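You operate a simulated robot arm through the tools that you are given. There is no shell and no other tool. Be economical: measure what you need, move in short steps, check, and stop when the job is done.

Carry out the task below with a simulated two-armed robot. There is one attempt and no reset: what you move stays moved.

## Task
Hold the teal wash bag, lift out the open bottle, steady and cap it, and wipe up the spill.
Fine: stand the bottle on the table between the teal bag and the green lantern, close it there, then stand it in tub 61; wipe with the sponge and put it back; the bag and the other bottles stay.

The check looks at the end state, three seconds after you hand in, the way a careful person would. Anything else that was tipped, shoved, dropped, spilled or broken makes it a failure. A push-on lid holds only when it is set on centred and level and pressed home; a screw cap is set on level and turned clockwise until tight.

## Robot
Two 7-joint arms with two-finger parallel grippers on one trunk, on a base that drives. Base frame: it is fixed to the floor where the robot stands at the start and does not move with it; the origin is under the middle of the robot, x ahead of it, y to its left, z up. Readings come in cm, degrees, newtons and seconds.
The left shoulder is at the start at [6, 14.3, 96.8], the right one opposite. With the tool pointing down near the work surface each hand reaches from about 32 to 74 cm from the robot's upright axis, wherever it stands, measured 20 degrees to its own side. Places, roughly: top of the repack table [70, 40, 80]; lotion spill [60, -10, 90]; tub sixty-one [70, 80, 90]. Payload 1.57 kg a hand.
Tool frame (each hand has its own): the origin (TCP) lies between the finger pads and is the grasp point; the fingertips stand 3 cm ahead of it; z points along the fingers, y is the line along which they close. Largest opening 11 cm; finger width 2.4, thickness 1.2; the body of the gripper, 4.8 by 11.2 cm, starts 7.8 cm behind the TCP.
Orientation is that of the tool frame in the base frame, as a unit quaternion [x, y, z, w]. With the fingers straight down and closing along the base's y, the tool's x points along the base's -x, its y along +y and its z along -z.

## Interface
- The arms move only by the tool nudge_tool. It takes "left_series", "right_series" or both (then of equal length, played together; a hand with none holds still); each is a list of rows, each a list of 7 numbers: the turn, a rotation vector about the tool's x, y, z in degrees, then the shift along the tool's x, y, z in cm, then the opening, from 0 (shut) to 1 (fully open). In form: [[wx, wy, wz, tx, ty, tz, jaw], ...]. A call has 1 to 20 rows; each row shifts and turns the commanded pose from where the row before left it, along the tool's axes as they then stand. A row lasts 0.2 s, in which the tool goes at most 5 cm and 8.6 degrees; a call with a longer step from one row to the next is refused whole, and so is a gripper value outside its range. Where a pose cannot be reached the arm comes as near as it can. A force on the tool above 50 N (or 10 N above the force at the start of the call, whichever is more), or a blocked arm, ends the call early, and 0.2 s more pass. The fingers move at their own pace (about 4.5 cm/s each) and stop on an object; they squeeze with about 42 N. The grip force told is the motor's: it shows also when the fingers shut on nothing. Time passes only in rows, and 0.2 s behind the last, so rows that do not move let the fingers close. The reply holds the time, the measured pose of the TCP, the force on the tool along the base axes, the opening and the grip force, in the units named above and with some noise, and new pictures: "views" is both (left out), scene, wrist or none (wrist: the cameras of the hands that moved).
- Cameras (640 x 400 px; columns grow to the right, rows downward): "scene" is now at [3.98, 3.79, 157.65]; the picture's right is [0.48, -0.88, 0.00], its down [-0.66, -0.36, -0.66] and it looks along [0.58, 0.31, -0.75] (base axes); focal length 257 px, centre (320, 200). "left" rides on the left gripper at [7, -1.6, -14.1] in its tool frame; the picture's right is [0.23, 0.97, 0.00], its down [-0.85, 0.20, -0.48] and it looks along [-0.47, 0.11, 0.88] (tool axes); focal length 222 px, centre (320, 200). "right" rides on the right gripper at [7, 1.6, -14.1] in its tool frame; the picture's right is [-0.23, 0.97, 0.00], its down [-0.86, -0.20, -0.48] and it looks along [-0.47, -0.11, 0.88] (tool axes); focal length 222 px, centre (320, 200). There is no depth. A picture from a camera that has moved, and an enlarged one, comes with that camera's place and axes in the base frame and with its lens.
- move_column(by): slides the trunk up (or, below 0, down) by that many cm; the arms and the scene camera ride with it, the base frame stays. It gives what a move gives, with no picture.
- drive_base(legs): drives the robot by 1 to 6 legs, each [ahead, left, turn to the left] in cm, cm and degrees, along the robot's own axes; the way and the turn of a leg run together, so that a leg with both is an arc; at most 150 cm and 180 degrees a leg. The arms and the cameras ride along, it lands a little off, and it stops where it bumps. It gives what a move gives, and a new picture of the scene camera.
- aim_head(pan, tilt): turns the head with the scene camera to pan (to the left, within 86 degrees either way) and tilt (down, from -29 to 69), counted from straight ahead of the robot. It gives what a move gives, and a new picture of the scene camera.
- inspect(camera, box): a new picture of the part [left, top, right, bottom] of that camera's present view, enlarged. The clock stands still meanwhile.
- finish_job(): hands the job in; it is judged then, once.

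Work in short steps. Places have to be worked out from the pictures, the camera data and where the tool is seen: move nearer, look again, correct. Check each grasp and each placing, and mend what went wrong. You have 120 turns and 260 pictures in all, those below and enlarged ones among them. Open the grippers and draw the arms clear of the work before you hand the job in, unless the task says otherwise; then end with one line.

The tools are called after "Call:" as a command line: name --argument value ..., lists and objects as JSON in quotes. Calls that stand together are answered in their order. nudge_tool: Moves the arms, as the interface text tells. Its arguments: {"type":"object","properties":{"left_series":{"type":"array","items":{"type":"array","items":{"type":"number"}}},"right_series":{"type":"array","items":{"type":"array","items":{"type":"number"}}},"views":{"type":"string","enum":["both","scene","wrist","none"]}},"required":[]} The other tools are called the same way: move_column (by) slides the trunk up or down; drive_base (legs) drives the base; aim_head (pan, tilt) turns the head that bears the scene camera; inspect (camera, box) takes an enlarged picture of a part of a camera's view; finish_job () hands the job in.

At the start:

```text
time_s: 0.0
left_position: [47.47, 24.37, 115.65]
left_ee_rot: [0.0, 1.0, 0.0, 0.001]
left_contact_force: [0.0, -0.2, 0.4]
left_grip_width: 11.02
left_finger_force: 0.0
right_position: [45.12, -9.65, 110.49]
right_ee_rot: [0.0, 1.0, 0.001, 0.001]
right_contact_force: [0.4, -0.5, 0.0]
right_grip_width: 11.01
right_finger_force: 0.0
trunk travel left (down, up): [-56.7, 2.3]
robot x, y, heading: [-0.17, -0.2, 0.0]
head pan, tilt: [28.4, 49.0]
```

scene: 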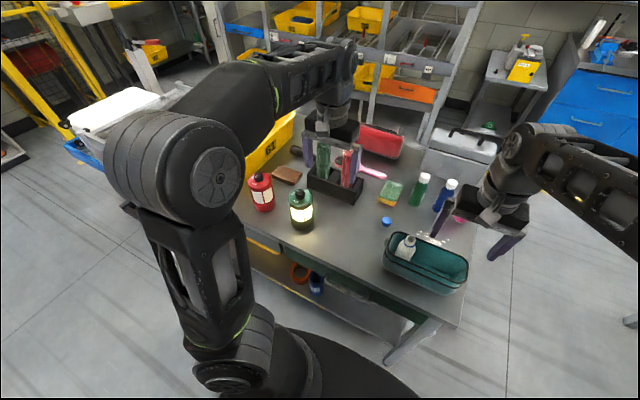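
right: 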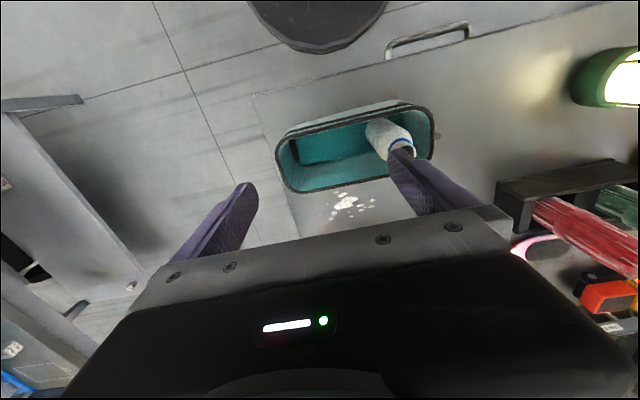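
left: 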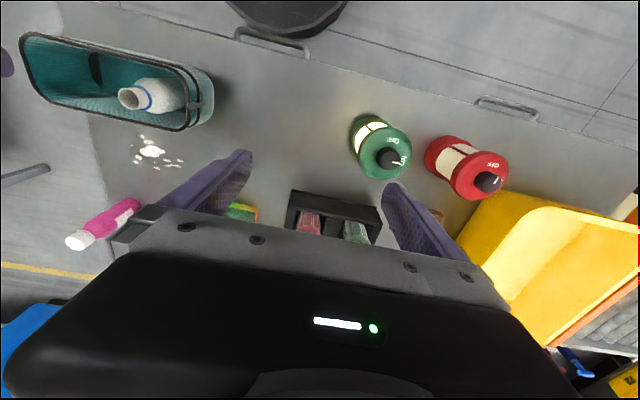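

I start with enlarged views of the table to see the bag, bottle, cap, spill and sponge.

Call:
inspect --camera "scene" --box '[340, 150, 500, 300]'

Call:
inspect --camera "left" --box '[0, 0, 320, 260]'

Call:
inspect --camera "right" --box '[240, 80, 480, 240]'

```text
2.67 times, centred on (420, 225) of scene
camera zoom: at [3.98, 3.79, 157.65], right [0.48, -0.88, 0.0], down [-0.66, -0.36, -0.66], along [0.58, 0.31, -0.75], focal length 685 px, centre (53, 133)
```

zoom: 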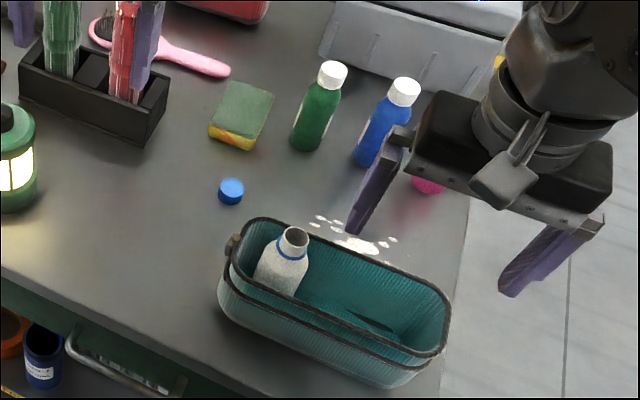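

```text
1.54 times, centred on (160, 130) of left
camera zoom: at [40.38, 22.71, 129.7], right [-0.23, 0.97, 0.0], down [0.85, 0.2, 0.48], along [0.47, 0.11, -0.88], focal length 342 px, centre (566, 308)
```

zoom: 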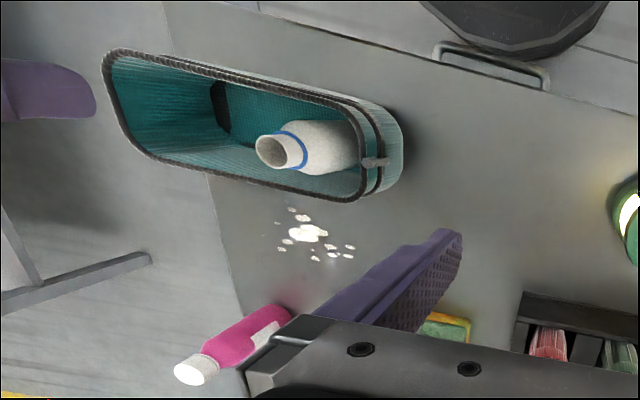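

```text
2.50 times, centred on (360, 160) of right
camera zoom: at [38.23, -8.04, 124.66], right [0.23, 0.97, 0.0], down [0.85, -0.2, 0.48], along [0.47, -0.11, -0.88], focal length 555 px, centre (220, 300)
```

zoom: 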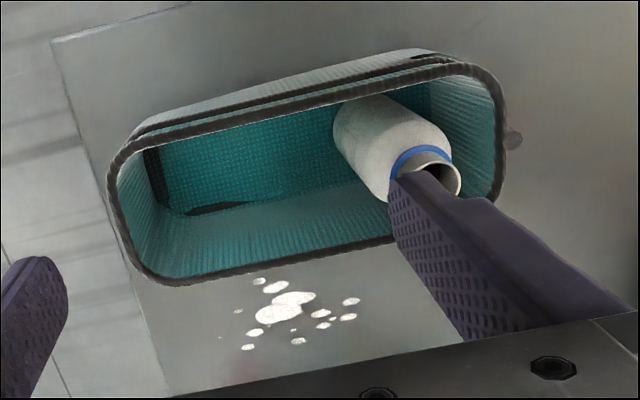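

Triangulating: table z≈85, bottle mouth ≈(47,0.5,100), spill ≈(61,-8), cap ≈(61,8), sponge ≈(73,11). The bottle stands almost upright in the bag. I bring the left hand nearer, turned 90°, and the right hand toward the bag's right end, for closer looks.

Call:
nudge_tool --left_series '[[0, 0, 0, 0, -4, 0, 1], [0, 0, 0, 0, -4, 0, 1], [0, 0, 0, 0, -4, 0, 1], [0, 0, 8.2, 0, 0, 0, 1], [0, 0, 8.2, 0, 0, 0, 1], [0, 0, 8.2, 0, 0, 0, 1], [0, 0, 8.2, 0, 0, 0, 1], [0, 0, 8.2, 0, 0, 0, 1], [0, 0, 8.2, 0, 0, 0, 1], [0, 0, 8.2, 0, 0, 0, 1], [0, 0, 8.2, 0, 0, 0, 1], [0, 0, 8.2, 0, 0, 0, 1], [0, 0, 8.1, 0, 0, 0, 1], [0, 0, 8.1, 0, 0, 0, 1]]' --right_series '[[0, 0, 0, 0, -2, 0, 1], [0, 0, 0, 0, -2, 0, 1], [0, 0, 0, 0, -2, 0, 1], [0, 0, 0, 0, 0, 0, 1], [0, 0, 0, 0, 0, 0, 1], [0, 0, 0, 0, 0, 0, 1], [0, 0, 0, 0, 0, 0, 1], [0, 0, 0, 0, 0, 0, 1], [0, 0, 0, 0, 0, 0, 1], [0, 0, 0, 0, 0, 0, 1], [0, 0, 0, 0, 0, 0, 1], [0, 0, 0, 0, 0, 0, 1], [0, 0, 0, 0, 0, 0, 1], [0, 0, 0, 0, 0, 0, 1]]'

```text
time_s: 3.0
left_position: [47.49, 12.36, 115.5]
left_ee_rot: [0.708, 0.707, 0.001, 0.001]
left_contact_force: [0.2, -0.6, 0.4]
left_grip_width: 11.0
left_finger_force: 0.0
right_position: [45.15, -15.58, 110.51]
right_ee_rot: [0.0, 1.0, 0.0, 0.002]
right_contact_force: [1.4, -0.5, -0.6]
right_grip_width: 11.01
right_finger_force: 0.0
trunk travel left (down, up): [-56.7, 2.3]
robot x, y, heading: [0.48, -0.22, -0.1]
head pan, tilt: [28.4, 49.0]
camera scene: at [3.98, 3.78, 157.65], right [0.48, -0.88, 0.0], down [-0.66, -0.36, -0.66], along [0.58, 0.31, -0.75], focal length 257 px, centre (320, 200)
camera right: at [38.21, -14.06, 124.64], right [0.23, 0.97, 0.0], down [0.85, -0.2, 0.48], along [0.47, -0.11, -0.88], focal length 222 px, centre (320, 200)
camera left: at [45.73, 19.31, 129.71], right [0.97, 0.23, 0.0], down [0.2, -0.86, 0.48], along [0.11, -0.47, -0.88], focal length 222 px, centre (320, 200)
```

scene: 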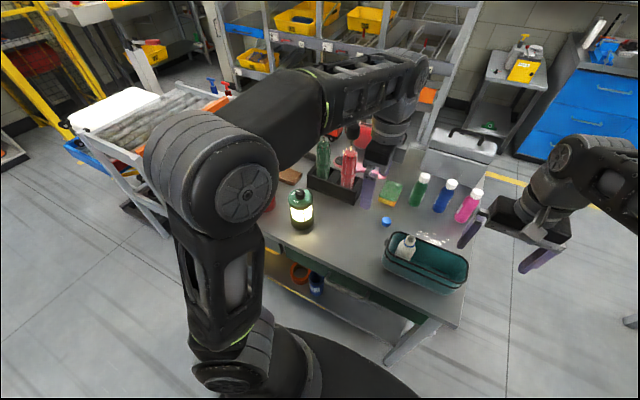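
right: 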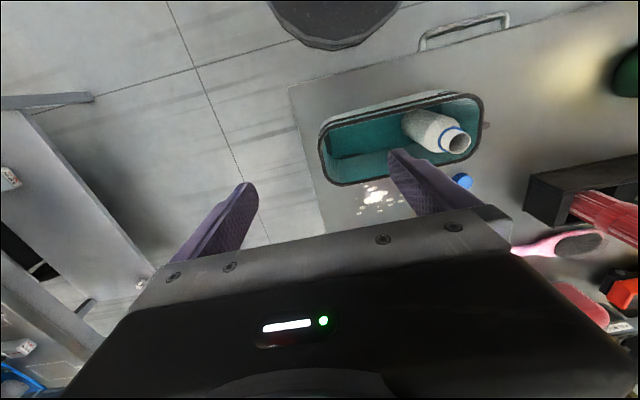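
left: 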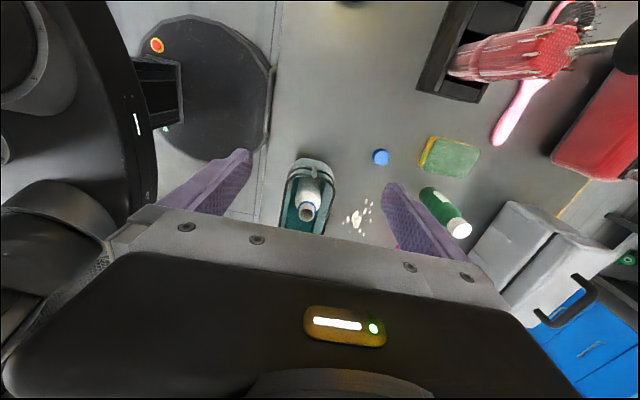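

Let me enlarge these better angles.

Call:
inspect --camera "left" --box '[240, 120, 440, 245]'

Call:
inspect --camera "right" --box '[300, 70, 500, 220]'

Call:
inspect --camera "scene" --box '[370, 200, 480, 300]'

```text
3.20 times, centred on (340, 182) of left
camera zoom: at [45.73, 19.31, 129.71], right [0.97, 0.23, 0.0], down [0.2, -0.86, 0.48], along [0.11, -0.47, -0.88], focal length 711 px, centre (256, 256)
```

zoom: 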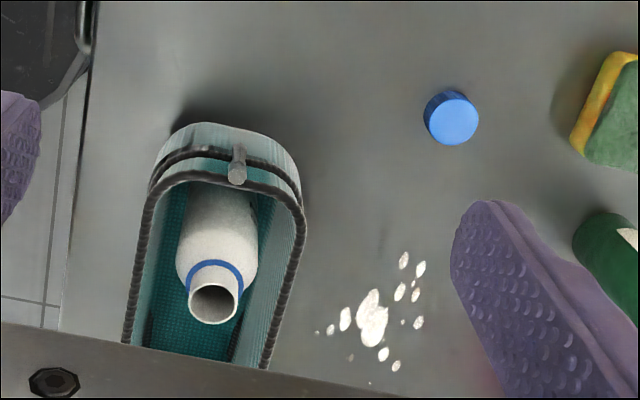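

```text
2.67 times, centred on (400, 145) of right
camera zoom: at [38.21, -14.06, 124.64], right [0.23, 0.97, 0.0], down [0.85, -0.2, 0.48], along [0.47, -0.11, -0.88], focal length 592 px, centre (107, 347)
```

zoom: 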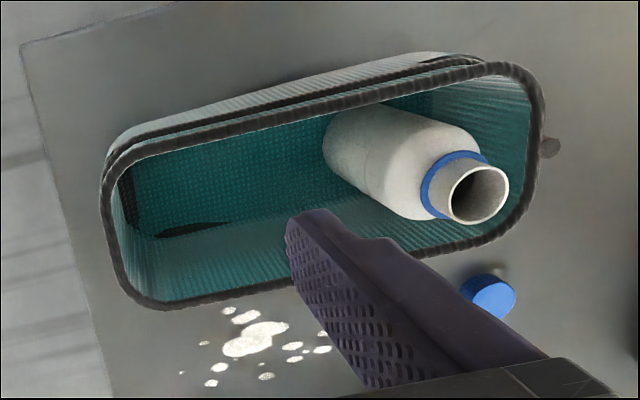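

```text
4.00 times, centred on (425, 250) of scene
camera zoom: at [3.98, 3.78, 157.65], right [0.48, -0.88, 0.0], down [-0.66, -0.36, -0.66], along [0.58, 0.31, -0.75], focal length 1028 px, centre (-100, 0)
```

zoom: 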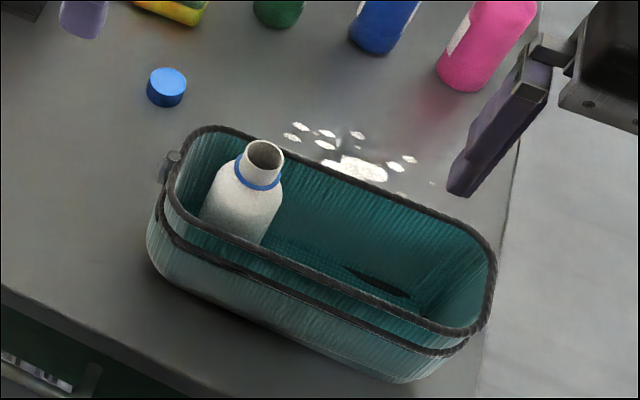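

Bag rim spans x≈43.5–51.5, y≈-16…5.6 at z≈97; mouth at (48,0.3,100). The gap on the bottle's y sides is larger, so I'll grip with the fingers closing along y: turn the left hand back, and lower the right hand over the bag's right end wall to check its centring.

Call:
nudge_tool --left_series '[[0, 0, -8.2, 0, 0, 0, 1], [0, 0, -8.2, 0, 0, 0, 1], [0, 0, -8.2, 0, 0, 0, 1], [0, 0, -8.2, 0, 0, 0, 1], [0, 0, -8.2, 0, 0, 0, 1], [0, 0, -8.2, 0, 0, 0, 1], [0, 0, -8.2, 0, 0, 0, 1], [0, 0, -8.2, 0, 0, 0, 1], [0, 0, -8.2, 0, 0, 0, 0.8], [0, 0, -8.1, 0, 0, 0, 0.7], [0, 0, -8.1, 0, 0, 0, 0.6]]' --right_series '[[0, 0, 0, -2.3, -0.1, 0, 0.9], [0, 0, 0, 0, 0, 2, 0.8], [0, 0, 0, 0, 0, 2, 0.6], [0, 0, 0, 0, 0, 2, 0.5], [0, 0, 0, 0, 0, 1.5, 0.4], [0, 0, 0, 0, 0, 0, 0.4], [0, 0, 0, 0, 0, 0, 0.4], [0, 0, 0, 0, 0, 0, 0.4], [0, 0, 0, 0, 0, 0, 0.4], [0, 0, 0, 0, 0, 0, 0.4], [0, 0, 0, 0, 0, 0, 0.4]]'

```text
time_s: 5.4
left_position: [47.42, 12.24, 115.56]
left_ee_rot: [-0.002, 1.0, -0.001, 0.001]
left_contact_force: [-0.2, 0.1, -1.1]
left_grip_width: 6.61
left_finger_force: 0.0
right_position: [47.37, -15.81, 102.94]
right_ee_rot: [0.001, 1.0, 0.0, 0.001]
right_contact_force: [-0.6, -0.3, 0.0]
right_grip_width: 4.4
right_finger_force: 0.1
trunk travel left (down, up): [-56.7, 2.3]
robot x, y, heading: [-0.37, 0.07, -0.1]
head pan, tilt: [28.4, 49.0]
camera scene: at [3.98, 3.79, 157.65], right [0.48, -0.88, 0.0], down [-0.66, -0.36, -0.66], along [0.58, 0.31, -0.75], focal length 257 px, centre (320, 200)
camera right: at [40.53, -14.14, 117.17], right [0.23, 0.97, 0.0], down [0.85, -0.2, 0.48], along [0.47, -0.11, -0.88], focal length 222 px, centre (320, 200)
camera left: at [40.39, 10.69, 129.67], right [-0.23, 0.97, 0.0], down [0.85, 0.2, 0.48], along [0.47, 0.11, -0.88], focal length 222 px, centre (320, 200)
```

scene: 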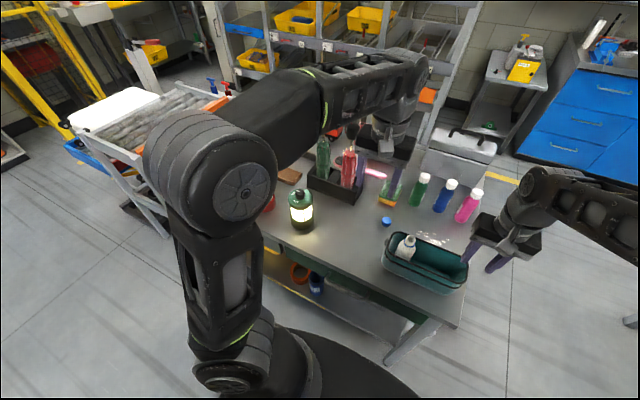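
right: 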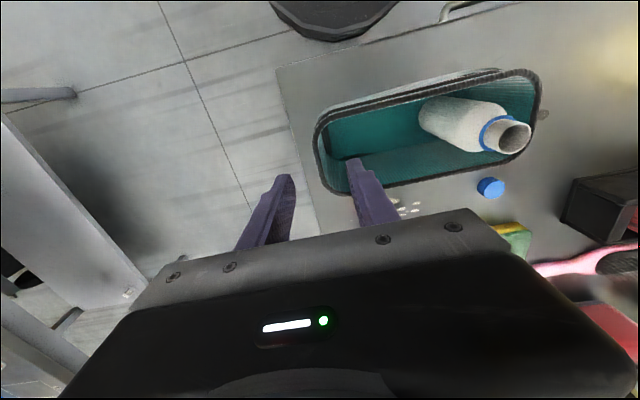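
left: 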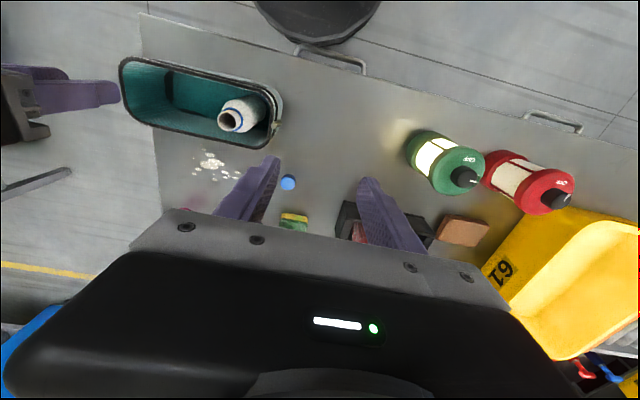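

The rim's end lies at y≈-15.6, right between the right fingers. I lower the right hand over the wall to z≈96 and close gently.

Call:
nudge_tool --right_series '[[0, 0, 0, 0, 0.2, 1.5, 0.4], [0, 0, 0, 0, 0, 1.5, 0.4], [0, 0, 0, 0, 0, 1.5, 0.4], [0, 0, 0, 0, 0, 1.5, 0.4], [0, 0, 0, 0, 0, 1, 0.4], [0, 0, 0, 0, 0, 0, 0.25]]'

Call:
inspect --camera "right" --box '[220, 90, 420, 215]'

```text
time_s: 6.8
left_position: [47.31, 12.32, 115.61]
left_ee_rot: [0.001, 1.0, 0.0, 0.001]
left_contact_force: [0.0, -0.2, 0.3]
left_grip_width: 6.6
left_finger_force: 0.0
right_position: [47.38, -15.45, 96.05]
right_ee_rot: [0.001, 1.0, 0.0, 0.001]
right_contact_force: [-0.4, 0.0, -0.1]
right_grip_width: 2.76
right_finger_force: 0.0
trunk travel left (down, up): [-56.7, 2.3]
robot x, y, heading: [0.07, 0.16, -0.0]
head pan, tilt: [28.4, 49.0]
camera scene: at [3.97, 3.78, 157.66], right [0.48, -0.88, 0.0], down [-0.66, -0.36, -0.66], along [0.58, 0.31, -0.75], focal length 257 px, centre (320, 200)
camera right: at [40.52, -13.97, 110.17], right [0.23, 0.97, 0.0], down [0.85, -0.2, 0.48], along [0.47, -0.11, -0.88], focal length 222 px, centre (320, 200)
```

scene: 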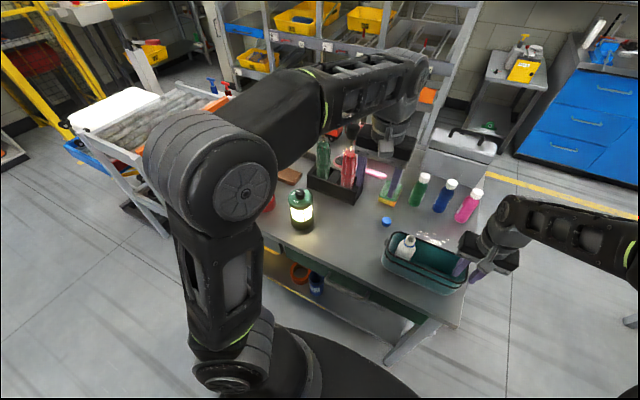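
right: 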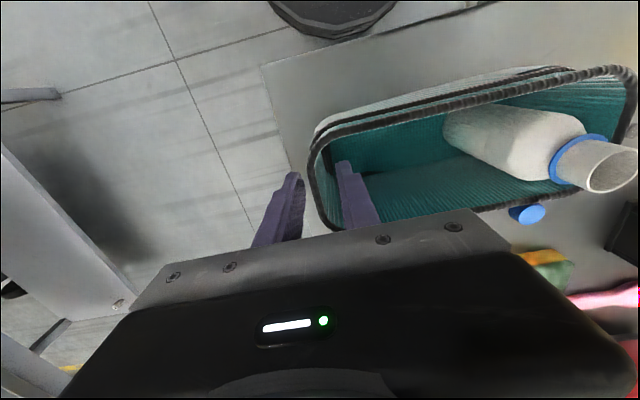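

```text
3.20 times, centred on (320, 152) of right
camera zoom: at [40.52, -13.97, 110.17], right [0.23, 0.97, 0.0], down [0.85, -0.2, 0.48], along [0.47, -0.11, -0.88], focal length 711 px, centre (320, 352)
```

zoom: 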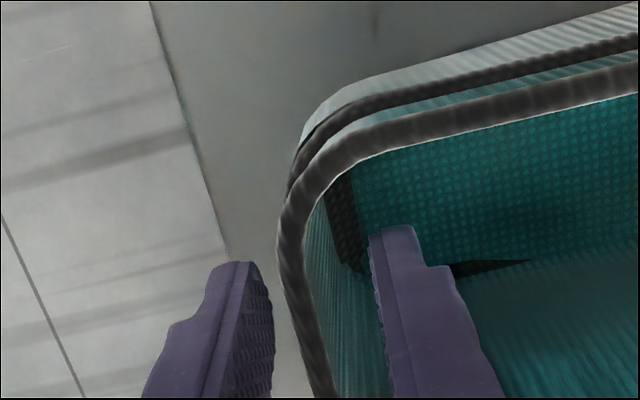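

The wall is centred between the fingers; I close the right grip.

Call:
nudge_tool --right_series '[[0, 0, 0, 0, 0, 0, 0.15], [0, 0, 0, 0, 0, 0, 0.08], [0, 0, 0, 0, 0, 0, 0], [0, 0, 0, 0, 0, 0, 0], [0, 0, 0, 0, 0, 0, 0]]' --left_series '[[0, 0, 0, -0.6, -3, 0, 0.6], [0, 0, 0, 0, -3, 0, 0.6], [0, 0, 0, 0, -3, 0, 0.6], [0, 0, 0, 0, -2.8, 0, 0.6], [0, 0, 0, 0, 0, 0, 0.56]]'

Call:
inspect --camera "left" --box '[220, 90, 420, 215]'

```text
time_s: 8.0
left_position: [47.84, 8.37, 115.57]
left_ee_rot: [0.0, 1.0, -0.001, 0.003]
left_contact_force: [0.5, 0.2, -0.2]
left_grip_width: 6.16
left_finger_force: 0.0
left hand out of reach, approached as far as the arm can: row 1, 2, 3, 4
right_position: [47.47, -15.42, 96.11]
right_ee_rot: [0.0, 1.0, 0.0, 0.0]
right_contact_force: [0.2, 0.0, 2.0]
right_grip_width: 0.37
right_finger_force: 24.5
trunk travel left (down, up): [-56.7, 2.3]
robot x, y, heading: [0.06, 0.02, 0.3]
head pan, tilt: [28.4, 49.0]
camera scene: at [3.97, 3.79, 157.66], right [0.48, -0.88, 0.0], down [-0.66, -0.36, -0.66], along [0.58, 0.31, -0.75], focal length 257 px, centre (320, 200)
camera right: at [40.53, -13.96, 110.2], right [0.23, 0.97, 0.0], down [0.85, -0.2, 0.48], along [0.47, -0.11, -0.88], focal length 222 px, centre (320, 200)
camera left: at [40.7, 6.74, 129.54], right [-0.23, 0.97, 0.0], down [0.85, 0.2, 0.48], along [0.47, 0.11, -0.88], focal length 222 px, centre (320, 200)
```

scene: 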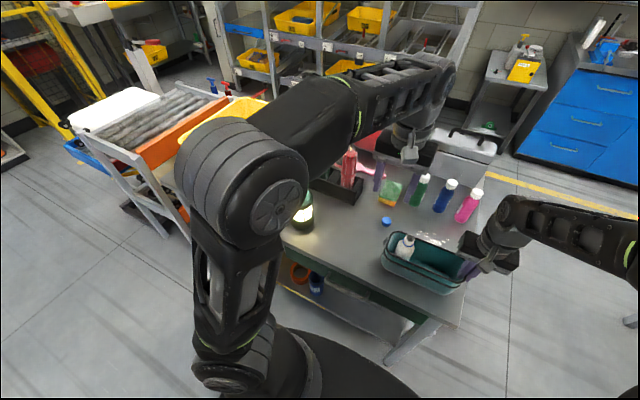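
right: 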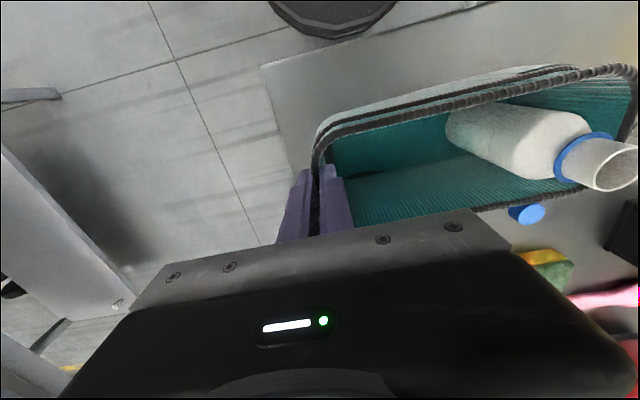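
left: 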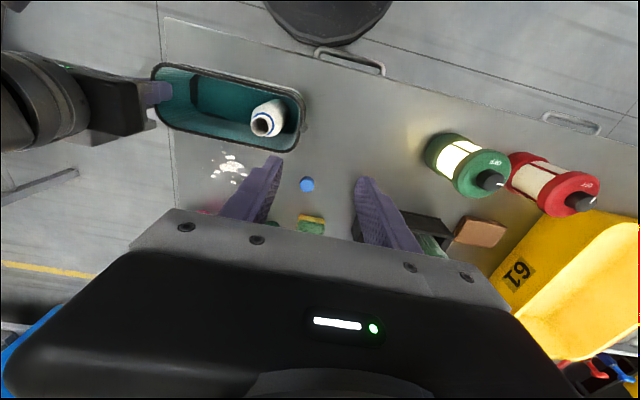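

```text
3.20 times, centred on (320, 152) of left
camera zoom: at [40.7, 6.74, 129.54], right [-0.23, 0.97, 0.0], down [0.85, 0.2, 0.48], along [0.47, 0.11, -0.88], focal length 711 px, centre (320, 352)
```

zoom: 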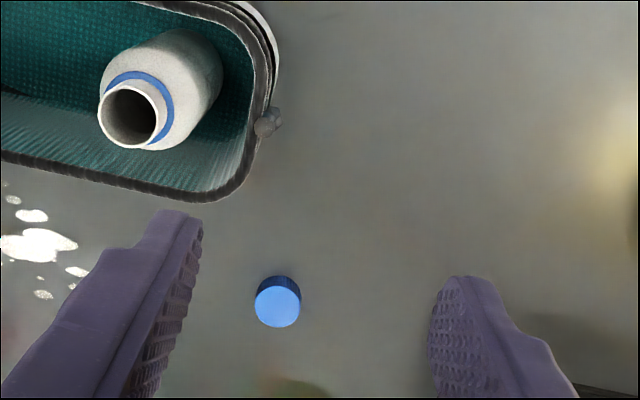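

The bag is held (grip 24 N on the wall). The left hand cannot cross to y=0.5 with this yaw, so I test whether turning the tool some helps reach it.

Call:
nudge_tool --left_series '[[0, 0, 8, 0, 0, 0, 0.56], [0, 0, 8, 0, 0, 0, 0.56], [0, 0, 8, 0, 0, 0, 0.56], [0, 0, 0, 0, 0, 0, 0.56], [0, 0, 0, 0, 0, 0, 0.56]]' --views "none"

```text
time_s: 9.2
left_position: [47.72, 8.39, 115.33]
left_ee_rot: [0.207, 0.978, 0.0, 0.002]
left_contact_force: [0.2, -0.3, -0.4]
left_grip_width: 6.15
left_finger_force: 0.1
right_position: [47.33, -15.44, 95.93]
right_ee_rot: [0.001, 1.0, 0.0, 0.001]
right_contact_force: [-0.2, 1.1, 1.4]
right_grip_width: 0.39
right_finger_force: 24.8
trunk travel left (down, up): [-56.7, 2.3]
robot x, y, heading: [-0.05, -0.33, 0.1]
head pan, tilt: [28.4, 49.0]
```

Yaw does not change it; I test whether a lower height helps (still above everything).

Call:
nudge_tool --left_series '[[0, 0, -8, 0, 0, 2, 0.56], [0, 0, -8, 0, 0, 2, 0.56], [0, 0, -8, 0, 0, 2, 0.56], [0, 0, 0, 0, 0, 1, 0.56], [0, 0, 0, 0, 0, 0, 0.56]]' --views "none"

```text
time_s: 10.4
left_position: [47.75, 8.32, 108.47]
left_ee_rot: [-0.001, 1.0, 0.0, 0.001]
left_contact_force: [0.2, -0.3, -0.8]
left_grip_width: 6.16
left_finger_force: 0.0
right_position: [47.4, -15.56, 96.13]
right_ee_rot: [0.001, 1.0, -0.001, 0.001]
right_contact_force: [-1.0, 1.2, 1.5]
right_grip_width: 0.38
right_finger_force: 25.1
trunk travel left (down, up): [-56.7, 2.3]
robot x, y, heading: [0.25, -0.11, -0.0]
head pan, tilt: [28.4, 49.0]
```

The left hand's limit looks like a bearing of about 10° to its own side, so both hands need the robot nearer and centred between them. I release the bag, raise both hands, and drive 5 cm ahead and 7.7 cm right.

Call:
nudge_tool --right_series '[[0, 0, 0, 0, 0, 0, 0.25], [0, 0, 0, 0, 0, 0, 0.25], [0, 0, 0, 0, 0, -3, 0.25], [0, 0, 0, 0, 0, -4, 0.25], [0, 0, 0, 0, 0, -4, 0.25], [0, 0, 0, 0, 0, -2, 0.4]]' --left_series '[[0, 0, 0, 0, 0, -2, 0.56], [0, 0, 0, 0, 0, -2, 0.56], [0, 0, 0, 0, 0, 0, 0.56], [0, 0, 0, 0, 0, 0, 0.56], [0, 0, 0, 0, 0, 0, 0.56], [0, 0, 0, 0, 0, 0, 0.56]]' --views "none"

Call:
drive_base --legs '[[5, -7.7, 0]]'

```text
time_s: 11.8
left_position: [47.79, 8.36, 112.54]
left_ee_rot: [0.0, 1.0, 0.0, 0.001]
left_contact_force: [0.1, 0.8, 0.2]
left_grip_width: 6.17
left_finger_force: 0.0
right_position: [47.39, -15.46, 109.0]
right_ee_rot: [0.0, 1.0, 0.0, 0.001]
right_contact_force: [0.1, -0.4, 0.7]
right_grip_width: 4.42
right_finger_force: 0.1
trunk travel left (down, up): [-56.7, 2.3]
robot x, y, heading: [-0.05, 0.01, 0.4]
head pan, tilt: [28.4, 49.0]
```

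```text
time_s: 12.9
left_position: [52.73, 0.68, 112.3]
left_ee_rot: [-0.001, 1.0, 0.0, 0.0]
left_contact_force: [1.2, 0.7, 0.5]
left_grip_width: 6.17
left_finger_force: 0.0
right_position: [52.61, -23.23, 109.04]
right_ee_rot: [-0.001, 1.0, 0.001, -0.001]
right_contact_force: [0.0, -0.4, 0.1]
right_grip_width: 4.43
right_finger_force: 0.2
trunk travel left (down, up): [-56.7, 2.3]
robot x, y, heading: [4.85, -7.86, -0.0]
head pan, tilt: [28.4, 49.0]
camera scene: at [9.04, -4.04, 157.66], right [0.48, -0.88, 0.0], down [-0.66, -0.36, -0.66], along [0.58, 0.31, -0.75], focal length 257 px, centre (320, 200)
```

scene: 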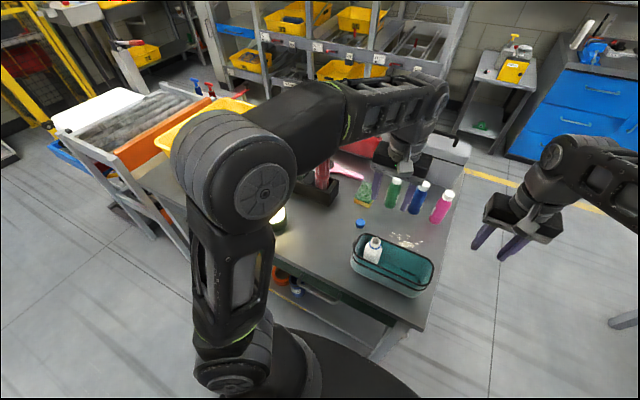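

Now both hands go to their places: left over the bottle, right back over the bag's end wall at its old spot.

Call:
nudge_tool --left_series '[[0, 0, 0, 2.4, -0.1, 0, 0.56], [0, 0, 0, 2.3, -0.1, 0, 0.56], [0, 0, 0, 0, 0, 0, 0.56], [0, 0, 0, 0, 0, 0, 0.56]]' --right_series '[[0, 0, 0, 2.6, 2.6, 0, 0.4], [0, 0, 0, 2.6, 2.6, 0, 0.4], [0, 0, 0, 0, 2.5, 0, 0.4], [0, 0, 0, 0, 0, 0, 0.4]]'

Call:
inspect --camera "left" --box '[220, 90, 420, 215]'

```text
time_s: 13.9
left_position: [47.94, 0.5, 112.52]
left_ee_rot: [-0.001, 1.0, 0.001, 0.001]
left_contact_force: [0.1, 0.0, 0.3]
left_grip_width: 6.16
left_finger_force: 0.0
right_position: [47.13, -15.48, 109.11]
right_ee_rot: [0.0, 1.0, 0.0, 0.001]
right_contact_force: [0.2, -0.2, -0.4]
right_grip_width: 4.4
right_finger_force: 0.2
trunk travel left (down, up): [-56.7, 2.3]
robot x, y, heading: [5.14, -7.84, -0.0]
head pan, tilt: [28.4, 49.0]
camera scene: at [8.89, -3.93, 157.66], right [0.48, -0.88, 0.0], down [-0.66, -0.36, -0.66], along [0.58, 0.31, -0.75], focal length 257 px, centre (320, 200)
camera right: at [40.3, -13.9, 123.3], right [0.23, 0.97, 0.0], down [0.85, -0.2, 0.48], along [0.47, -0.11, -0.88], focal length 222 px, centre (320, 200)
camera left: at [40.92, -1.15, 126.65], right [-0.23, 0.97, 0.0], down [0.85, 0.2, 0.48], along [0.47, 0.11, -0.88], focal length 222 px, centre (320, 200)
```

scene: 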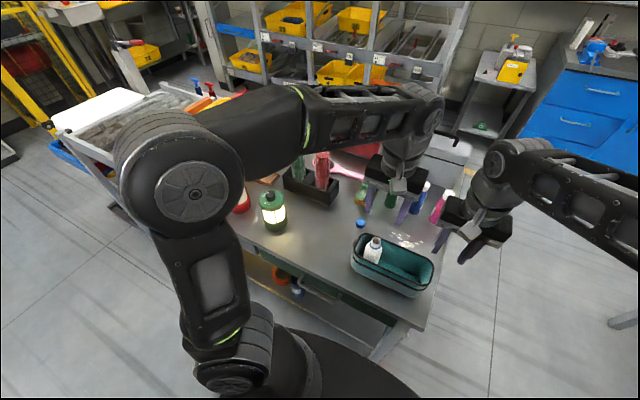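
right: 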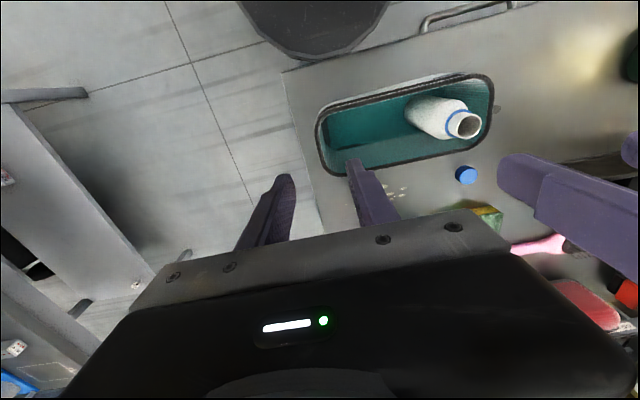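
left: 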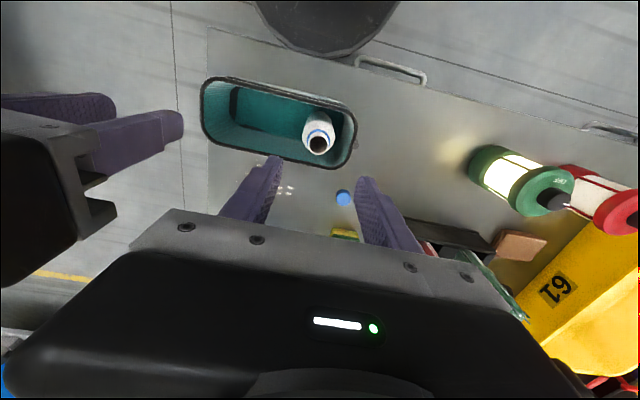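

```text
3.20 times, centred on (320, 152) of left
camera zoom: at [40.92, -1.15, 126.65], right [-0.23, 0.97, 0.0], down [0.85, 0.2, 0.48], along [0.47, 0.11, -0.88], focal length 711 px, centre (320, 352)
```

zoom: 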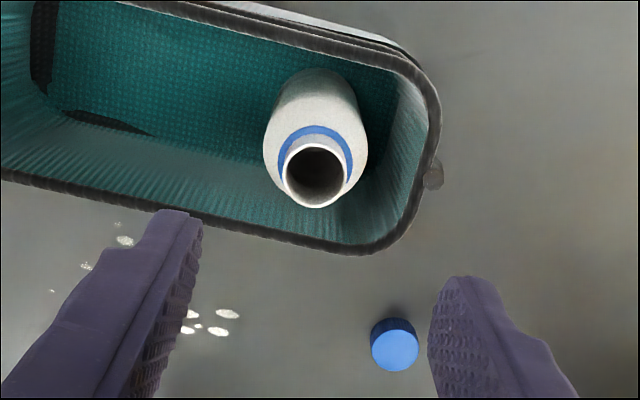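

The bottle mouth is confirmed at (47.8,0.26). I regrip the bag wall with the right hand, and lower the left hand to just above the mouth with a 5.4 cm opening.

Call:
nudge_tool --right_series '[[0, 0, 0, 0, -0.05, 3, 0.35], [0, 0, 0, 0, 0, 3, 0.3], [0, 0, 0, 0, 0, 3, 0.25], [0, 0, 0, 0, 0, 3, 0.25], [0, 0, 0, 0, 0, 1, 0.25], [0, 0, 0, 0, 0, 0, 0.15], [0, 0, 0, 0, 0, 0, 0.08], [0, 0, 0, 0, 0, 0, 0], [0, 0, 0, 0, 0, 0, 0], [0, 0, 0, 0, 0, 0, 0]]' --left_series '[[0, 0, 0, 0, 0, 0, 0.5], [0, 0, 0, 0, 0, 0, 0.49], [0, 0, 0, 0, 0, 0, 0.49], [0, 0, 0, 0, 0, 0, 0.49], [0, 0, 0, 0, 0, 0, 0.49], [0, 0, 0, 0.1, -0.2, 2, 0.49], [0, 0, 0, 0, 0, 2, 0.49], [0, 0, 0, 0, 0, 2, 0.49], [0, 0, 0, 0, 0, 2, 0.49], [0, 0, 0, 0, 0, 0, 0.49]]' --views "wrist"

Call:
inspect --camera "left" --box '[220, 90, 420, 215]'

```text
time_s: 16.1
left_position: [47.84, 0.38, 104.43]
left_ee_rot: [0.0, 1.0, 0.0, 0.002]
left_contact_force: [-0.4, -0.9, 0.2]
left_grip_width: 5.37
left_finger_force: 0.1
right_position: [47.33, -15.46, 96.13]
right_ee_rot: [-0.002, 1.0, 0.001, 0.001]
right_contact_force: [-0.4, 0.4, 1.2]
right_grip_width: 0.37
right_finger_force: 24.7
trunk travel left (down, up): [-56.7, 2.3]
robot x, y, heading: [4.95, -7.69, 0.1]
head pan, tilt: [28.4, 49.0]
camera right: at [40.41, -13.91, 110.23], right [0.23, 0.97, 0.0], down [0.85, -0.2, 0.48], along [0.47, -0.11, -0.88], focal length 222 px, centre (320, 200)
camera left: at [40.9, -1.34, 118.56], right [-0.23, 0.97, 0.0], down [0.85, 0.2, 0.48], along [0.47, 0.11, -0.88], focal length 222 px, centre (320, 200)
```

right: 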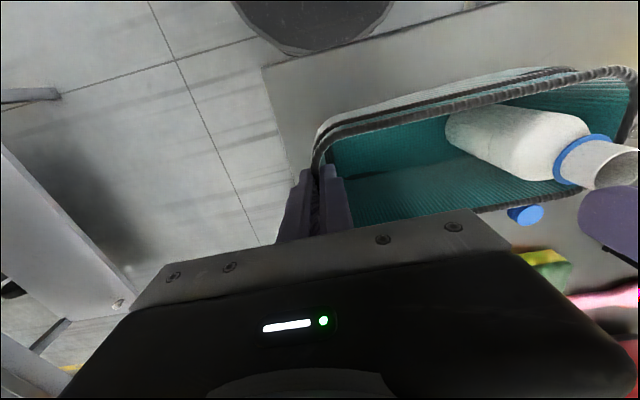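
left: 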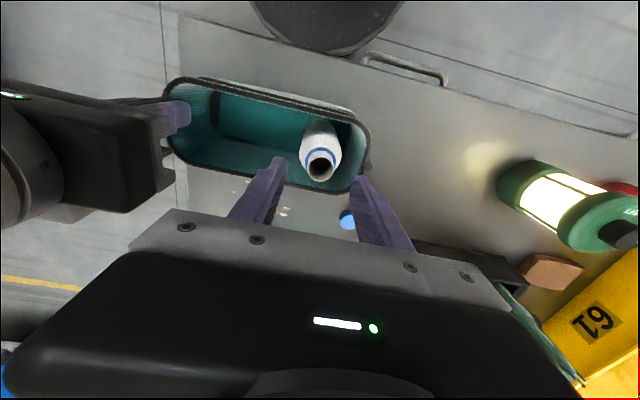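

```text
3.20 times, centred on (320, 152) of left
camera zoom: at [40.9, -1.34, 118.56], right [-0.23, 0.97, 0.0], down [0.85, 0.2, 0.48], along [0.47, 0.11, -0.88], focal length 711 px, centre (320, 352)
```

zoom: 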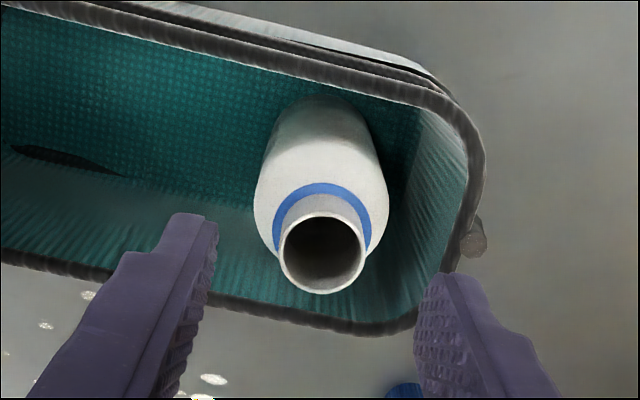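

All lined up: mouth at (47.7,0.27), inner rim at y≈4.5, the finger will pass in between. Lower 7.9 cm with a force watch.

Call:
nudge_tool --left_series '[[0, 0, 0, 0.1, -0.05, 1.5, 0.49], [0, 0, 0, 0, 0, 1.5, 0.49], [0, 0, 0, 0, 0, 1.2, 0.49], [0, 0, 0, 0, 0, 1.2, 0.49], [0, 0, 0, 0, 0, 1.2, 0.49], [0, 0, 0, 0, 0, 1.2, 0.49], [0, 0, 0, 0, 0, 0, 0.49]]' --views "wrist"

```text
time_s: 17.7
left_position: [47.84, 0.2, 96.61]
left_ee_rot: [-0.001, 1.0, 0.0, 0.001]
left_contact_force: [0.2, -0.2, 0.5]
left_grip_width: 5.37
left_finger_force: 0.1
right_position: [47.27, -15.47, 96.09]
right_ee_rot: [-0.001, 1.0, 0.0, 0.0]
right_contact_force: [-1.0, -1.2, 1.0]
right_grip_width: 0.38
right_finger_force: 24.6
trunk travel left (down, up): [-56.7, 2.3]
robot x, y, heading: [5.05, -7.5, -0.2]
head pan, tilt: [28.4, 49.0]
camera left: at [40.79, -1.39, 110.76], right [-0.23, 0.97, 0.0], down [0.85, 0.2, 0.48], along [0.47, 0.11, -0.88], focal length 222 px, centre (320, 200)
```

left: 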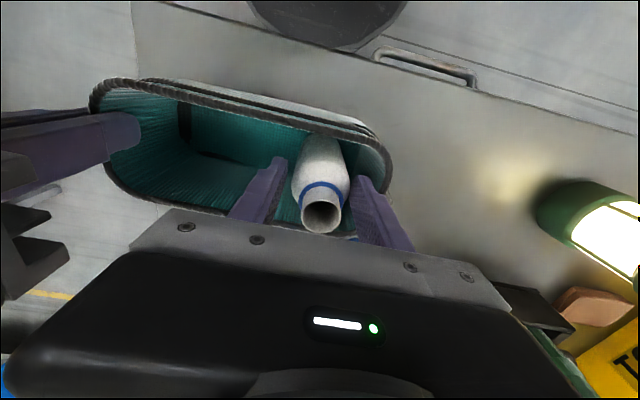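

The fingers straddle the bottle without contact. Close.

Call:
nudge_tool --left_series '[[0, 0, 0, 0, 0, 0, 0.42], [0, 0, 0, 0, 0, 0, 0.36], [0, 0, 0, 0, 0, 0, 0.3], [0, 0, 0, 0, 0, 0, 0.25], [0, 0, 0, 0, 0, 0, 0.25]]' --views "wrist"

```text
time_s: 18.9
left_position: [47.72, 0.23, 96.64]
left_ee_rot: [0.0, 1.0, 0.0, 0.001]
left_contact_force: [0.0, -0.1, 0.7]
left_grip_width: 4.5
left_finger_force: 42.3
right_position: [47.31, -15.37, 96.07]
right_ee_rot: [0.0, 1.0, 0.0, -0.001]
right_contact_force: [-0.3, -0.1, 1.7]
right_grip_width: 0.39
right_finger_force: 24.7
trunk travel left (down, up): [-56.7, 2.3]
robot x, y, heading: [5.21, -8.02, 0.1]
head pan, tilt: [28.4, 49.0]
camera left: at [40.79, -1.39, 110.77], right [-0.23, 0.97, 0.0], down [0.85, 0.2, 0.48], along [0.47, 0.11, -0.88], focal length 222 px, centre (320, 200)
```

left: 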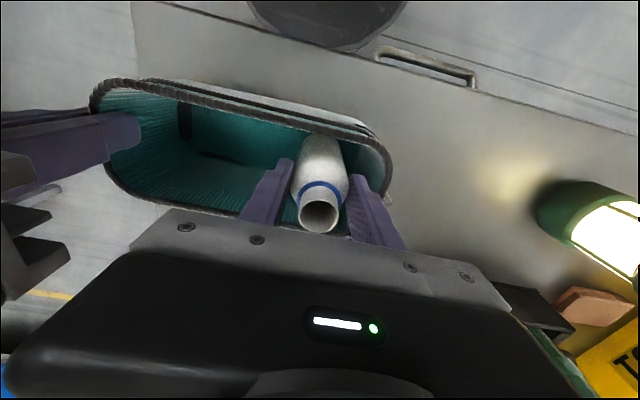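

Gripped at 4.5 cm with 42 N. Lift straight up 14.5 cm.

Call:
nudge_tool --left_series '[[0, 0, 0, 0, 0, -0.5, 0.25], [0, 0, 0, 0, 0, -1, 0.25], [0, 0, 0, 0, 0, -1, 0.25], [0, 0, 0, 0, 0, -1, 0.25], [0, 0, 0, 0, 0, -1, 0.25], [0, 0, 0, 0, 0, -1, 0.25], [0, 0, 0, 0, 0, -1, 0.25], [0, 0, 0, 0, 0, -1, 0.25], [0, 0, 0, 0, 0, -1, 0.25], [0, 0, 0, 0, 0, -1, 0.25], [0, 0, 0, 0, 0, -1, 0.25], [0, 0, 0, 0, 0, -1, 0.25], [0, 0, 0, 0, 0, -1, 0.25], [0, 0, 0, 0, 0, -1, 0.25], [0, 0, 0, 0, 0, -1, 0.25], [0, 0, 0, 0, 0, 0, 0.25]]'

Call:
inspect --camera "right" --box '[300, 0, 640, 220]'

```text
time_s: 22.3
left_position: [47.79, 0.3, 111.19]
left_ee_rot: [-0.001, 1.0, 0.0, 0.001]
left_contact_force: [-0.2, -1.3, -0.5]
left_grip_width: 4.51
left_finger_force: 42.2
right_position: [47.35, -15.44, 96.07]
right_ee_rot: [-0.001, 1.0, 0.0, 0.0]
right_contact_force: [-0.9, -0.9, 2.3]
right_grip_width: 0.38
right_finger_force: 24.7
trunk travel left (down, up): [-56.7, 2.3]
robot x, y, heading: [4.86, -7.73, -0.3]
head pan, tilt: [28.4, 49.0]
camera scene: at [8.94, -3.89, 157.65], right [0.48, -0.88, 0.0], down [-0.66, -0.36, -0.66], along [0.58, 0.31, -0.75], focal length 257 px, centre (320, 200)
camera left: at [40.77, -1.39, 125.3], right [-0.23, 0.97, 0.0], down [0.85, 0.2, 0.48], along [0.47, 0.11, -0.88], focal length 222 px, centre (320, 200)
```

scene: 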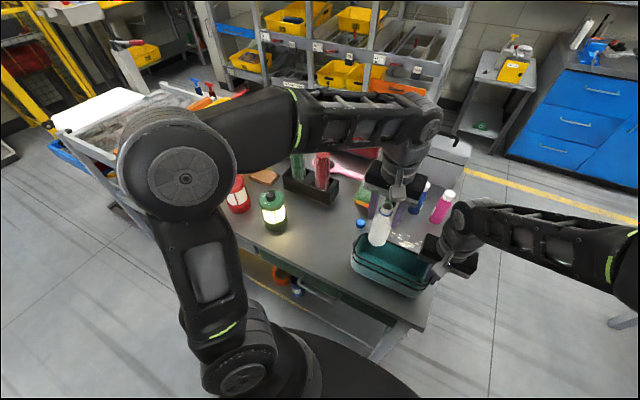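
left: 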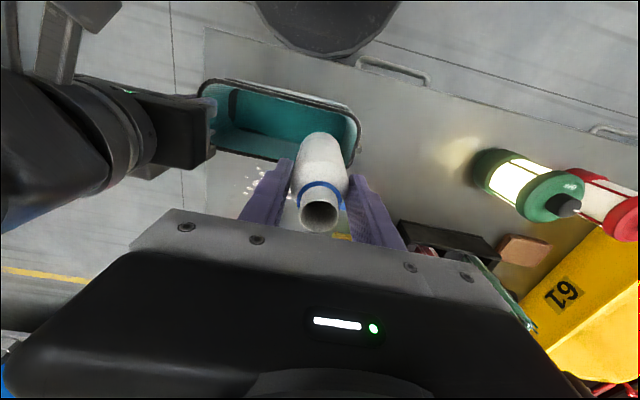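

```text
1.82 times, centred on (470, 110) of right
camera zoom: at [40.42, -13.91, 110.21], right [0.23, 0.97, 0.0], down [0.85, -0.2, 0.48], along [0.47, -0.11, -0.88], focal length 404 px, centre (47, 364)
```

zoom: 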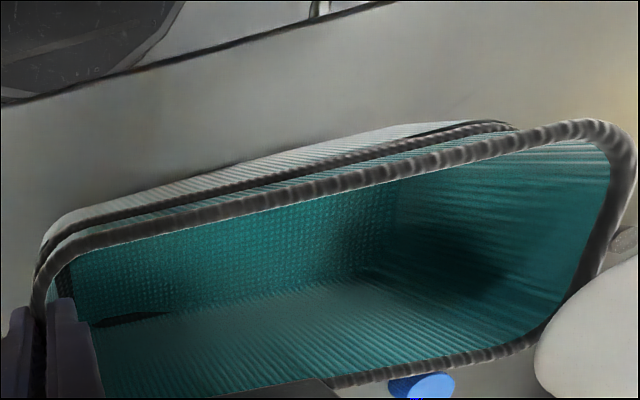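

The bottle is out and the bag has stayed. Lantern axis is near (47,31), bag end at y≈5.6, so the bottle goes to (47,16.5). I move it over and lower it to just above the table.

Call:
nudge_tool --left_series '[[0, 0, 0, 0, 0, -1, 0.25], [0, 0, 0, 0, 2, 0, 0.25], [0, 0, 0, 0, 2, 0, 0.25], [0, 0, 0, 0, 2, 0, 0.25], [0, 0, 0, 0.2, 2, 0, 0.25], [0, 0, 0, 0.2, 2, 0, 0.25], [0, 0, 0, 0.2, 2, 0, 0.25], [0, 0, 0, 0, 2, 0, 0.25], [0, 0, 0, 0, 2.2, 0, 0.25], [0, 0, 0, 0, 0, 2, 0.25], [0, 0, 0, 0, 0, 2, 0.25], [0, 0, 0, 0, 0, 2, 0.25], [0, 0, 0, 0, 0, 2, 0.25], [0, 0, 0, 0, 0, 2, 0.25], [0, 0, 0, 0, 0, 2, 0.25], [0, 0, 0, 0, 0, 2, 0.25], [0, 0, 0, 0, 0, 0, 0.25]]'

```text
time_s: 25.9
left_position: [47.21, 16.55, 98.26]
left_ee_rot: [-0.001, 1.0, 0.0, 0.001]
left_contact_force: [-1.0, 0.0, -1.0]
left_grip_width: 4.51
left_finger_force: 42.1
right_position: [47.25, -15.47, 96.06]
right_ee_rot: [-0.001, 1.0, 0.0, 0.001]
right_contact_force: [-0.1, -1.6, 2.3]
right_grip_width: 0.38
right_finger_force: 24.6
trunk travel left (down, up): [-56.7, 2.3]
robot x, y, heading: [4.75, -7.37, 0.1]
head pan, tilt: [28.4, 49.0]
camera scene: at [8.93, -3.89, 157.66], right [0.48, -0.88, 0.0], down [-0.66, -0.36, -0.66], along [0.58, 0.31, -0.75], focal length 257 px, centre (320, 200)
camera left: at [40.19, 14.83, 112.32], right [-0.23, 0.97, 0.0], down [0.85, 0.2, 0.48], along [0.47, 0.11, -0.88], focal length 222 px, centre (320, 200)
```

scene: 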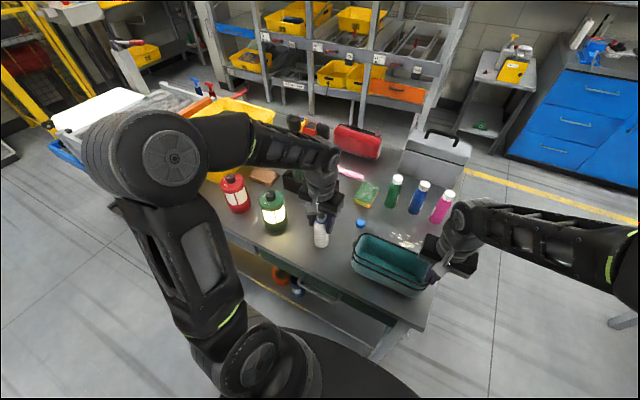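
left: 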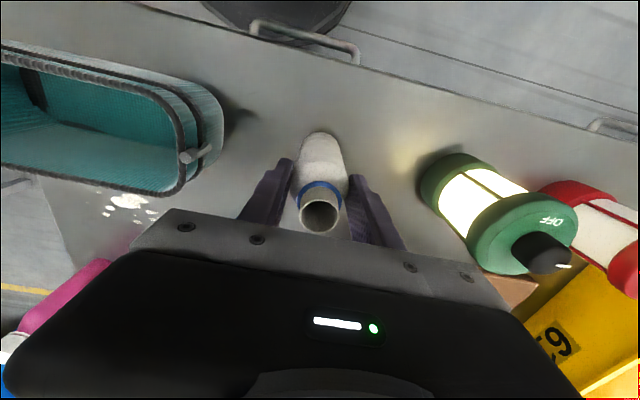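

Good location. Lower slowly in short steps until the table takes the weight.

Call:
nudge_tool --left_series '[[0, 0, 0, 0, 0, 0.5, 0.25], [0, 0, 0, 0, 0, 0.5, 0.25], [0, 0, 0, 0, 0, 0.3, 0.25], [0, 0, 0, 0, 0, 0.2, 0.25], [0, 0, 0, 0, 0, 0.2, 0.25], [0, 0, 0, 0, 0, 0, 0.25]]' --views "none"

Call:
inspect --camera "scene" --box '[270, 180, 370, 260]'

```text
time_s: 27.3
left_position: [47.17, 16.52, 96.53]
left_ee_rot: [-0.001, 1.0, 0.001, 0.002]
left_contact_force: [-0.3, 0.3, -1.7]
left_grip_width: 4.49
left_finger_force: 42.2
right_position: [47.29, -15.56, 96.1]
right_ee_rot: [0.0, 1.0, 0.0, 0.0]
right_contact_force: [-0.8, 0.1, 1.6]
right_grip_width: 0.38
right_finger_force: 24.6
trunk travel left (down, up): [-56.7, 2.3]
robot x, y, heading: [5.12, -7.74, -0.1]
head pan, tilt: [28.4, 49.0]
```

```text
5.00 times, centred on (320, 220) of scene
camera zoom: at [8.94, -3.89, 157.66], right [0.48, -0.88, 0.0], down [-0.66, -0.36, -0.66], along [0.58, 0.31, -0.75], focal length 1285 px, centre (320, 100)
```

zoom: 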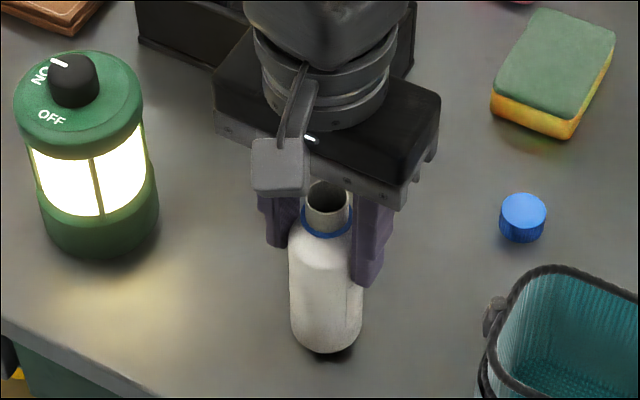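

Still no table contact (shadow gap under the base). Continue down in 0.15 cm steps.

Call:
nudge_tool --left_series '[[0, 0, 0, 0, 0, 0.15, 0.25], [0, 0, 0, 0, 0, 0.15, 0.25], [0, 0, 0, 0, 0, 0.15, 0.25], [0, 0, 0, 0, 0, 0, 0.25]]' --views "none"

Call:
inspect --camera "scene" --box '[300, 220, 350, 260]'

```text
time_s: 28.3
left_position: [47.17, 16.5, 96.03]
left_ee_rot: [-0.001, 1.0, 0.001, 0.001]
left_contact_force: [0.3, 0.1, 0.2]
left_grip_width: 4.51
left_finger_force: 41.6
right_position: [47.27, -15.5, 96.09]
right_ee_rot: [-0.001, 1.0, 0.0, 0.001]
right_contact_force: [-0.4, 0.1, 0.9]
right_grip_width: 0.36
right_finger_force: 24.9
trunk travel left (down, up): [-56.7, 2.3]
robot x, y, heading: [5.02, -7.59, 0.3]
head pan, tilt: [28.4, 49.0]
```

```text
10.00 times, centred on (325, 240) of scene
camera zoom: at [8.93, -3.89, 157.66], right [0.48, -0.88, 0.0], down [-0.66, -0.36, -0.66], along [0.58, 0.31, -0.75], focal length 2569 px, centre (270, -200)
```

zoom: 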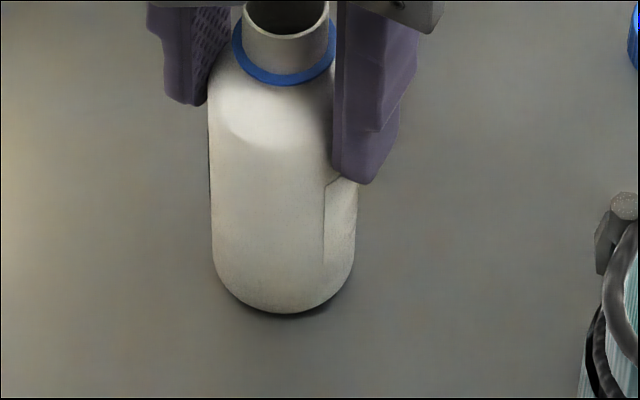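

Nearly touching; a few more 0.1 cm steps.

Call:
nudge_tool --left_series '[[0, 0, 0, 0, 0, 0.1, 0.25], [0, 0, 0, 0, 0, 0.1, 0.25], [0, 0, 0, 0, 0, 0.1, 0.25], [0, 0, 0, 0, 0, 0, 0.25]]' --views "none"

Call:
inspect --camera "scene" --box '[300, 220, 350, 260]'

```text
time_s: 29.3
left_position: [47.18, 16.34, 96.02]
left_ee_rot: [-0.001, 1.0, 0.0, 0.005]
left_contact_force: [-1.4, 3.2, 39.4]
left_grip_width: 4.5
left_finger_force: 42.0
right_position: [47.13, -15.45, 96.19]
right_ee_rot: [0.0, 1.0, 0.001, 0.002]
right_contact_force: [1.5, 1.2, 1.2]
right_grip_width: 0.35
right_finger_force: 24.9
trunk travel left (down, up): [-56.7, 2.3]
robot x, y, heading: [4.81, -8.04, 0.1]
head pan, tilt: [28.4, 49.0]
```

```text
10.00 times, centred on (325, 240) of scene
camera zoom: at [8.65, -3.97, 157.71], right [0.48, -0.88, 0.0], down [-0.66, -0.36, -0.66], along [0.58, 0.31, -0.75], focal length 2569 px, centre (270, -200)
```

zoom: 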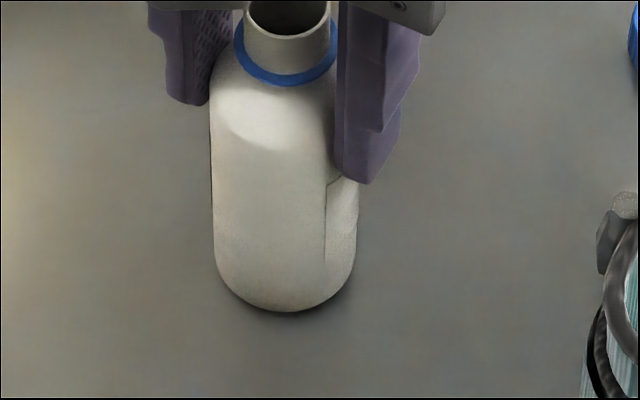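

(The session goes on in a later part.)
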